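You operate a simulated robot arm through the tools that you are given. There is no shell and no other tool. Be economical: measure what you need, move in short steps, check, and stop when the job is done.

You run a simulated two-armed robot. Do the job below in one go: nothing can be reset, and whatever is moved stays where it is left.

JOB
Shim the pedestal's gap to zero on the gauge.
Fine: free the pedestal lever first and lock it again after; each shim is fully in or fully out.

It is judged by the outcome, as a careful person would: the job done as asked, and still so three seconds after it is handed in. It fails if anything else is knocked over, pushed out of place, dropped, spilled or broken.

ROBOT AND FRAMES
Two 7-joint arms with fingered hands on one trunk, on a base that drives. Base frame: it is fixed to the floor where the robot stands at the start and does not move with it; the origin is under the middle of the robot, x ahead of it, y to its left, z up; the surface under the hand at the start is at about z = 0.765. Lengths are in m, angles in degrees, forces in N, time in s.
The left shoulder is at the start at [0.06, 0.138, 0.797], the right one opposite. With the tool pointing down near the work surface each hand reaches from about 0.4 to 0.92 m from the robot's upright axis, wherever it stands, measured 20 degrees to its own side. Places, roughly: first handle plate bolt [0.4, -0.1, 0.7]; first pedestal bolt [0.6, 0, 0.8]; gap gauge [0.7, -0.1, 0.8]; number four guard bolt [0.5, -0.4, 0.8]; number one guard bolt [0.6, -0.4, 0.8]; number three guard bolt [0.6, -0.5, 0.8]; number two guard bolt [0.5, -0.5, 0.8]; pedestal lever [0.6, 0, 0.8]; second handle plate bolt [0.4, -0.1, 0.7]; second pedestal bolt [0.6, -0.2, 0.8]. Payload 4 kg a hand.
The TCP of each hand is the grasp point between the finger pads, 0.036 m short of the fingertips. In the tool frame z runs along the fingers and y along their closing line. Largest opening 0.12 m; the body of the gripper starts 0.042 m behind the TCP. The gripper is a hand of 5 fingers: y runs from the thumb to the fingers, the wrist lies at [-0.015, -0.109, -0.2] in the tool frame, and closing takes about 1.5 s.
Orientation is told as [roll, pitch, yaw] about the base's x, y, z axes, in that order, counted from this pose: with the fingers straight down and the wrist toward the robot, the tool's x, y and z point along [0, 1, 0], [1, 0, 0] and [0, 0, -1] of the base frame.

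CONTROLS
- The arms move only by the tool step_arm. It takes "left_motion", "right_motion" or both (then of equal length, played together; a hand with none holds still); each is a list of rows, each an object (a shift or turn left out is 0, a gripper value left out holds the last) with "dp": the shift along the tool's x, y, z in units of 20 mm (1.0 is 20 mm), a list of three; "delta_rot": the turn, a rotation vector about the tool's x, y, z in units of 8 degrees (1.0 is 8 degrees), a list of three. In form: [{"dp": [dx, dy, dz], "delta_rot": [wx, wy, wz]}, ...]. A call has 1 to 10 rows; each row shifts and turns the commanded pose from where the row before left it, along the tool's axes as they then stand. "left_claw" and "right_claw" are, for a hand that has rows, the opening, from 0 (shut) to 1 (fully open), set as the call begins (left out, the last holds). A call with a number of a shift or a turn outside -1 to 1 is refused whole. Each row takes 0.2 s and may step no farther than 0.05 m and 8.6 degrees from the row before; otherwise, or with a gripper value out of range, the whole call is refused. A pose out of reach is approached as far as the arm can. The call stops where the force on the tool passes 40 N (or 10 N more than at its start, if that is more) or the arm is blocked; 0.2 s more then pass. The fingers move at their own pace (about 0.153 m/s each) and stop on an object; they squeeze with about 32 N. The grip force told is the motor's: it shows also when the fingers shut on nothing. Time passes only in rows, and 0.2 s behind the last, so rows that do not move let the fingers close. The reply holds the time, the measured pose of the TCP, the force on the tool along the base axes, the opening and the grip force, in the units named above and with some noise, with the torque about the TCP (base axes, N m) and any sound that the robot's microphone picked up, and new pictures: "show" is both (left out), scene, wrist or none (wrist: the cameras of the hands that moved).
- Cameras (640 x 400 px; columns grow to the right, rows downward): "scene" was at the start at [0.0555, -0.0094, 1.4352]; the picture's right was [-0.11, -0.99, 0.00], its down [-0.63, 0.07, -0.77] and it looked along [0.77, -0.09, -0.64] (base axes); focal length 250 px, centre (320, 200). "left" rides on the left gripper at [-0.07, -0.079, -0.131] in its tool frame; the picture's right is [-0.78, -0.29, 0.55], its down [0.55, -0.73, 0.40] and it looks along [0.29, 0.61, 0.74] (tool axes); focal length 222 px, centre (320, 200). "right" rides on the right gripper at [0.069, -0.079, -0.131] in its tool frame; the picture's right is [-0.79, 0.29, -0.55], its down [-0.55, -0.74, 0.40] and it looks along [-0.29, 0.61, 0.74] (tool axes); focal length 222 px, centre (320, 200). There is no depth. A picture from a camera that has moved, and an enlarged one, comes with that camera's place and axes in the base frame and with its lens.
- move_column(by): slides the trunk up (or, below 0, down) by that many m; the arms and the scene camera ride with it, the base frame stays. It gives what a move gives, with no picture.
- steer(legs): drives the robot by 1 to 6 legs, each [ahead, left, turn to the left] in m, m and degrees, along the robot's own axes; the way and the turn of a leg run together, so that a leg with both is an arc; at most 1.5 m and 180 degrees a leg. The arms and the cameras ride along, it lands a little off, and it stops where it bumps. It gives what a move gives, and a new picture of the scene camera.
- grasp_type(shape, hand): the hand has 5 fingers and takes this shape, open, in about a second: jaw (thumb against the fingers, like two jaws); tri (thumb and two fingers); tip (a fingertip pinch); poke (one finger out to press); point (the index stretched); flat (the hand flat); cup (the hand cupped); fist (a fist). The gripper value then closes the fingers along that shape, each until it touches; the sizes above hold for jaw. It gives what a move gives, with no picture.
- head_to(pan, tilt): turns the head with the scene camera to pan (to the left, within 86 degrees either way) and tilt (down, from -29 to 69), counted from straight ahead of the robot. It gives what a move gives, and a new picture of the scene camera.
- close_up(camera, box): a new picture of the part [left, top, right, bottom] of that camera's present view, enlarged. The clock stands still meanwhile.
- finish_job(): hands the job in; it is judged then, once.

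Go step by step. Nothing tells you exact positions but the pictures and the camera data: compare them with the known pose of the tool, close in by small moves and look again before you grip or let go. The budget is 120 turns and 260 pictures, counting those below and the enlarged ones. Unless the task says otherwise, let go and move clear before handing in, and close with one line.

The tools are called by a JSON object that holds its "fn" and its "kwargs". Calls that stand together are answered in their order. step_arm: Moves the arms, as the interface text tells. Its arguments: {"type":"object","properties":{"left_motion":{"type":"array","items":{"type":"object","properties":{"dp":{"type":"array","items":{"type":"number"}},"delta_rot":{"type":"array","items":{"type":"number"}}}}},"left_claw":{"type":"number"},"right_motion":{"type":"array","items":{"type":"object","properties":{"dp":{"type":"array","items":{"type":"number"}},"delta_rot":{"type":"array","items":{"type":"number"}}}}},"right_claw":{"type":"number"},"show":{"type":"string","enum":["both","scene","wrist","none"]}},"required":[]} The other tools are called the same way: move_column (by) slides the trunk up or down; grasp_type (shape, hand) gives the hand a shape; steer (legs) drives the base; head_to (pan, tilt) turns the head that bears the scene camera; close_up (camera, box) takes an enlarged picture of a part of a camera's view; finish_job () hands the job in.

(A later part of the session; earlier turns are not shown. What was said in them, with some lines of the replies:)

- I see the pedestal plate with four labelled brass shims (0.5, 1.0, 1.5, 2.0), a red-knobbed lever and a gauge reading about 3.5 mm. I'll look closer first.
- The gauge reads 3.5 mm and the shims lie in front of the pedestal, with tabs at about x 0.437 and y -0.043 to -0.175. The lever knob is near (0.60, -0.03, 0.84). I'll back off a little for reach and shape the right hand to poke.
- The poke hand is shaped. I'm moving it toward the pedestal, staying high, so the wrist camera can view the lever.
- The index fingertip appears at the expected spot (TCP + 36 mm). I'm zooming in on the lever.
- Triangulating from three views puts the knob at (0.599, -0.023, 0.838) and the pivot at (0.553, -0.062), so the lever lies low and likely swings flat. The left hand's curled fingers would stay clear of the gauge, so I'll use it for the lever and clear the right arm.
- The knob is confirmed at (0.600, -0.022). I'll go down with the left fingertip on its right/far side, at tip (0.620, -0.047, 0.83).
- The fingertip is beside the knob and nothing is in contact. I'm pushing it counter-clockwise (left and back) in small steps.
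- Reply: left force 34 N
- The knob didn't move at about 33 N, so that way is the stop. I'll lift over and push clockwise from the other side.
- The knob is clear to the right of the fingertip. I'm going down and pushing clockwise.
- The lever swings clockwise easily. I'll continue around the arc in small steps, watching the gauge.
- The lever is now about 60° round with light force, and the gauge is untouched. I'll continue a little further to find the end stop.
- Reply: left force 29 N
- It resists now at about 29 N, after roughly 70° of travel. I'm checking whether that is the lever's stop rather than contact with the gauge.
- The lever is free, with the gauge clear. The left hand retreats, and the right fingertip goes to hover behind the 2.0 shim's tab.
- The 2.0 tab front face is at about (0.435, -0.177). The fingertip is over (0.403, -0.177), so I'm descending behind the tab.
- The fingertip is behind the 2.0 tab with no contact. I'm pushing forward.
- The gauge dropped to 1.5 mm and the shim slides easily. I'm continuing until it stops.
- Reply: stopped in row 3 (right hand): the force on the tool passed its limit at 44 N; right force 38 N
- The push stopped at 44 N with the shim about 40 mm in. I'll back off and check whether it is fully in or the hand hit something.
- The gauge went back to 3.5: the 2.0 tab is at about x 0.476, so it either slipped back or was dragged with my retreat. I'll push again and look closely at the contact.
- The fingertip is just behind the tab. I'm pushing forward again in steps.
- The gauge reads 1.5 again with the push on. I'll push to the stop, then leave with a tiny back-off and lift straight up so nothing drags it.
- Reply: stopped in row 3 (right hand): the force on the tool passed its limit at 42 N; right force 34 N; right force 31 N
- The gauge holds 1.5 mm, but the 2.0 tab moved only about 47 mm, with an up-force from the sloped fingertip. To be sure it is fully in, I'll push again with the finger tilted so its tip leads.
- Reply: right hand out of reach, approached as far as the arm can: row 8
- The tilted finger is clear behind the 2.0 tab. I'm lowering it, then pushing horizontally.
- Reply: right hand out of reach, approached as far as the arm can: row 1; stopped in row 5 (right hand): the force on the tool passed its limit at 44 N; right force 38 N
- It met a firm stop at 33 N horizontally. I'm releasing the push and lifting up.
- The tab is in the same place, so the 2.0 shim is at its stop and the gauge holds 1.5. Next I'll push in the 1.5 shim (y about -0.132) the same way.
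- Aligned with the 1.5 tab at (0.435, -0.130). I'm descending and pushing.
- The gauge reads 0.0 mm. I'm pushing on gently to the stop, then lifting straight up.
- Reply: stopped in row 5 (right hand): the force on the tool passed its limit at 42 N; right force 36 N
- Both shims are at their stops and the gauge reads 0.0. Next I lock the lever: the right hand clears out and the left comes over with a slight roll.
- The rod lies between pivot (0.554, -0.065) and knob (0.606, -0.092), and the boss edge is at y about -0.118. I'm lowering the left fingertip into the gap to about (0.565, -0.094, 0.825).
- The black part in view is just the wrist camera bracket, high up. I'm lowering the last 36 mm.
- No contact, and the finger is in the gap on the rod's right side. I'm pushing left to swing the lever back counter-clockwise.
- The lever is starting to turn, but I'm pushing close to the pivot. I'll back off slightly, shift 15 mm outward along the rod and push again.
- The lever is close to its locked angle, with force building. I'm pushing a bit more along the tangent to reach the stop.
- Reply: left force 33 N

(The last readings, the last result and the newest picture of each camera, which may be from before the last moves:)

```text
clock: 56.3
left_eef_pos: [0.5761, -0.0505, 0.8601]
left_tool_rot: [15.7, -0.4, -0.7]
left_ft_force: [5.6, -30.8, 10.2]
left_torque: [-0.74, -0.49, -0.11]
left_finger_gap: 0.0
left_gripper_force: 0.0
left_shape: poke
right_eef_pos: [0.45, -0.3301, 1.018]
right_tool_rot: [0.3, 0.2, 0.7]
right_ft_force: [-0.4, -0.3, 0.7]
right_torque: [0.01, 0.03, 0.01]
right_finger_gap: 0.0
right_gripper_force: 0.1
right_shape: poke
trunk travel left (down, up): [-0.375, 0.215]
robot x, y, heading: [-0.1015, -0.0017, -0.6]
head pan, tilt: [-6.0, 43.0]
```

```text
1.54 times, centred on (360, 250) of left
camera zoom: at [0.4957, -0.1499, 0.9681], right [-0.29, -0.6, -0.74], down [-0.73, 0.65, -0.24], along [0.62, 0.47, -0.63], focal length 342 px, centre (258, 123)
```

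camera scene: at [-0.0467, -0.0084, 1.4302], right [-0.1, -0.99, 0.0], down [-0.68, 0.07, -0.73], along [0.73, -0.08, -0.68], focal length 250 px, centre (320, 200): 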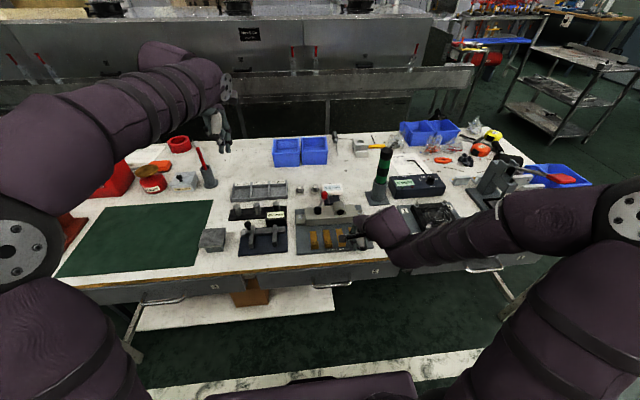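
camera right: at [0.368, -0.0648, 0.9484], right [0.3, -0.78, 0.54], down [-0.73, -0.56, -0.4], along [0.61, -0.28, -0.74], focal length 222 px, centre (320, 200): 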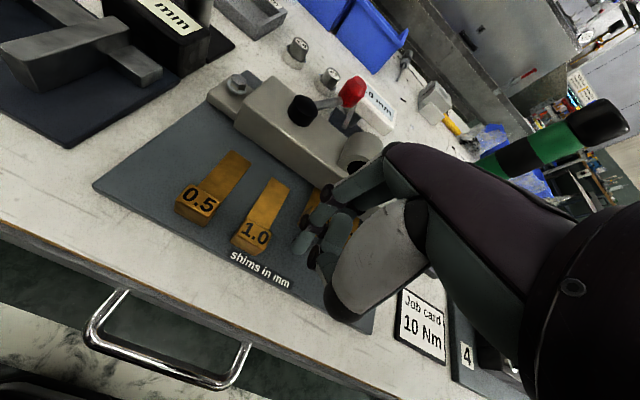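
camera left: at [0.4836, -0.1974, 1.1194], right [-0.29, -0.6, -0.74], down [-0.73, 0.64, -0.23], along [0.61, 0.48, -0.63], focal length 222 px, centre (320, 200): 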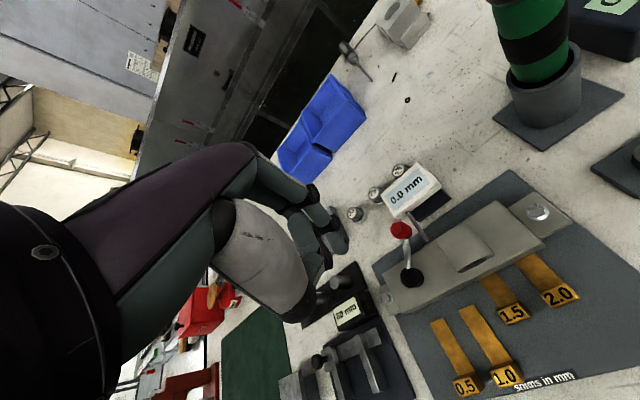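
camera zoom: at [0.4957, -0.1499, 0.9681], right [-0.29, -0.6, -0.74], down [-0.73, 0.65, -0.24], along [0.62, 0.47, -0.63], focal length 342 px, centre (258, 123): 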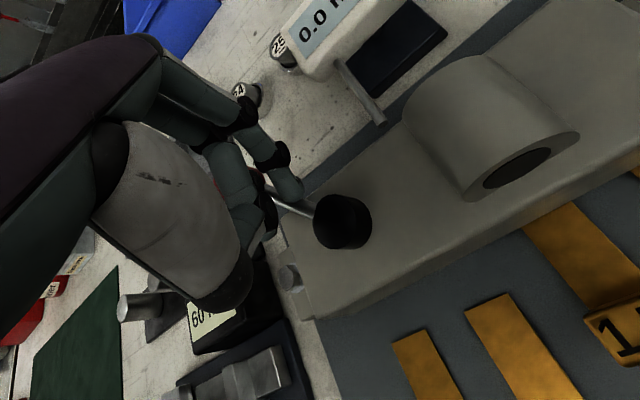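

Firm resistance at about 31 N suggests it is at the stop. I'll back the finger off (right, then up and away) and check the lever angle.

{"fn": "step_arm", "kwargs": {"left_motion": [{"dp": [-0.4, 0.1, -0.1]}, {"dp": [-0.3, 0, -0.1]}, {"dp": [0.28, 0, -0.96]}, {"dp": [0.28, 0, -0.96]}, {"dp": [0.28, 0, -0.96]}, {"dp": [0.28, 0, -0.96]}, {"dp": [0.28, 0, -0.96]}, {"dp": [0.28, 0, -0.96]}], "show": "none"}}

{"fn": "step_arm", "kwargs": {"left_motion": [{"dp": [0.96, 0, -0.3], "delta_rot": [0, -1, 0]}, {"dp": [1, 0, -0.3], "delta_rot": [0, -1, 0]}, {"dp": [1, 0, -0.3]}, {"dp": [1, 0, -0.3]}, {"dp": [1, 0, -0.3]}, {"dp": [1, 0, -0.3]}, {"dp": [1, 0, -0.3]}, {"dp": [1, 0, 0]}, {"dp": [1, 0, 0]}, {"dp": [1, 0, 0]}], "show": "none"}}

{"fn": "close_up", "kwargs": {"camera": "scene", "box": [260, 150, 420, 270]}}

{"fn": "close_up", "kwargs": {"camera": "left", "box": [400, 150, 640, 400]}}

```text
clock: 58.1
left_eef_pos: [0.5794, -0.056, 0.9782]
left_tool_rot: [16.0, 0.0, -0.2]
left_ft_force: [0.0, -0.4, 0.0]
left_torque: [-0.05, 0.01, -0.02]
left_finger_gap: 0.0002
left_gripper_force: 0.1
left_shape: poke
right_eef_pos: [0.4503, -0.3295, 1.0187]
right_tool_rot: [0.2, 0.0, 0.6]
right_ft_force: [0.7, 0.8, 0.3]
right_torque: [-0.02, 0.03, 0.01]
right_finger_gap: 0.0
right_gripper_force: 0.0
right_shape: poke
trunk travel left (down, up): [-0.375, 0.215]
robot x, y, heading: [-0.1013, -0.0034, -0.5]
head pan, tilt: [-6.0, 43.0]
```

```text
clock: 60.3
left_eef_pos: [0.5782, 0.1388, 1.0295]
left_tool_rot: [0.0, -0.1, -0.3]
left_ft_force: [-0.1, 0.4, -0.2]
left_torque: [-0.03, 0.0, 0.01]
left_finger_gap: 0.0002
left_gripper_force: 0.1
left_shape: poke
right_eef_pos: [0.4497, -0.3273, 1.0191]
right_tool_rot: [0.3, 0.1, 0.7]
right_ft_force: [0.3, -0.8, 0.0]
right_torque: [0.0, 0.0, 0.01]
right_finger_gap: 0.0
right_gripper_force: 0.1
right_shape: poke
trunk travel left (down, up): [-0.375, 0.215]
robot x, y, heading: [-0.1014, 0.0022, -0.4]
head pan, tilt: [-6.0, 43.0]
```

```text
3.33 times, centred on (340, 210) of scene
camera zoom: at [-0.0488, -0.0085, 1.4302], right [-0.11, -0.99, 0.0], down [-0.68, 0.07, -0.73], along [0.73, -0.08, -0.68], focal length 834 px, centre (253, 167)
```

zoom: 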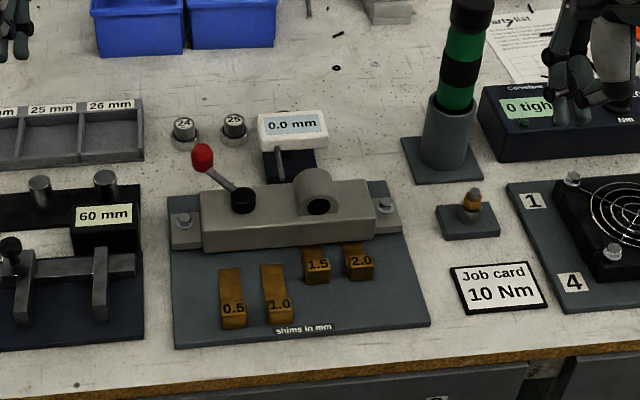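

```text
1.60 times, centred on (520, 275) of left
camera zoom: at [0.4995, 0.071, 1.1605], right [-0.29, -0.78, -0.55], down [-0.73, 0.55, -0.4], along [0.61, 0.28, -0.74], focal length 355 px, centre (0, 80)
```

zoom: 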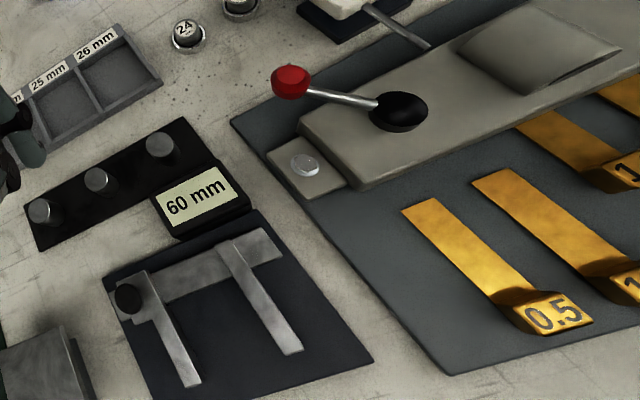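

The lever is back at its original locked angle, the gauge reads 0.0 mm, the 1.5 and 2.0 shims are fully in and 0.5 and 1.0 fully out. Both hands are clear, so I'm handing in.

{"fn": "finish_job", "kwargs": {}}

```text
The job is handed in.
```

The pedestal gap reads 0.0 mm on the gauge. The 1.5 and 2.0 shims are pushed to their stops, the 0.5 and 1.0 shims are left fully out, and the lever is locked again.
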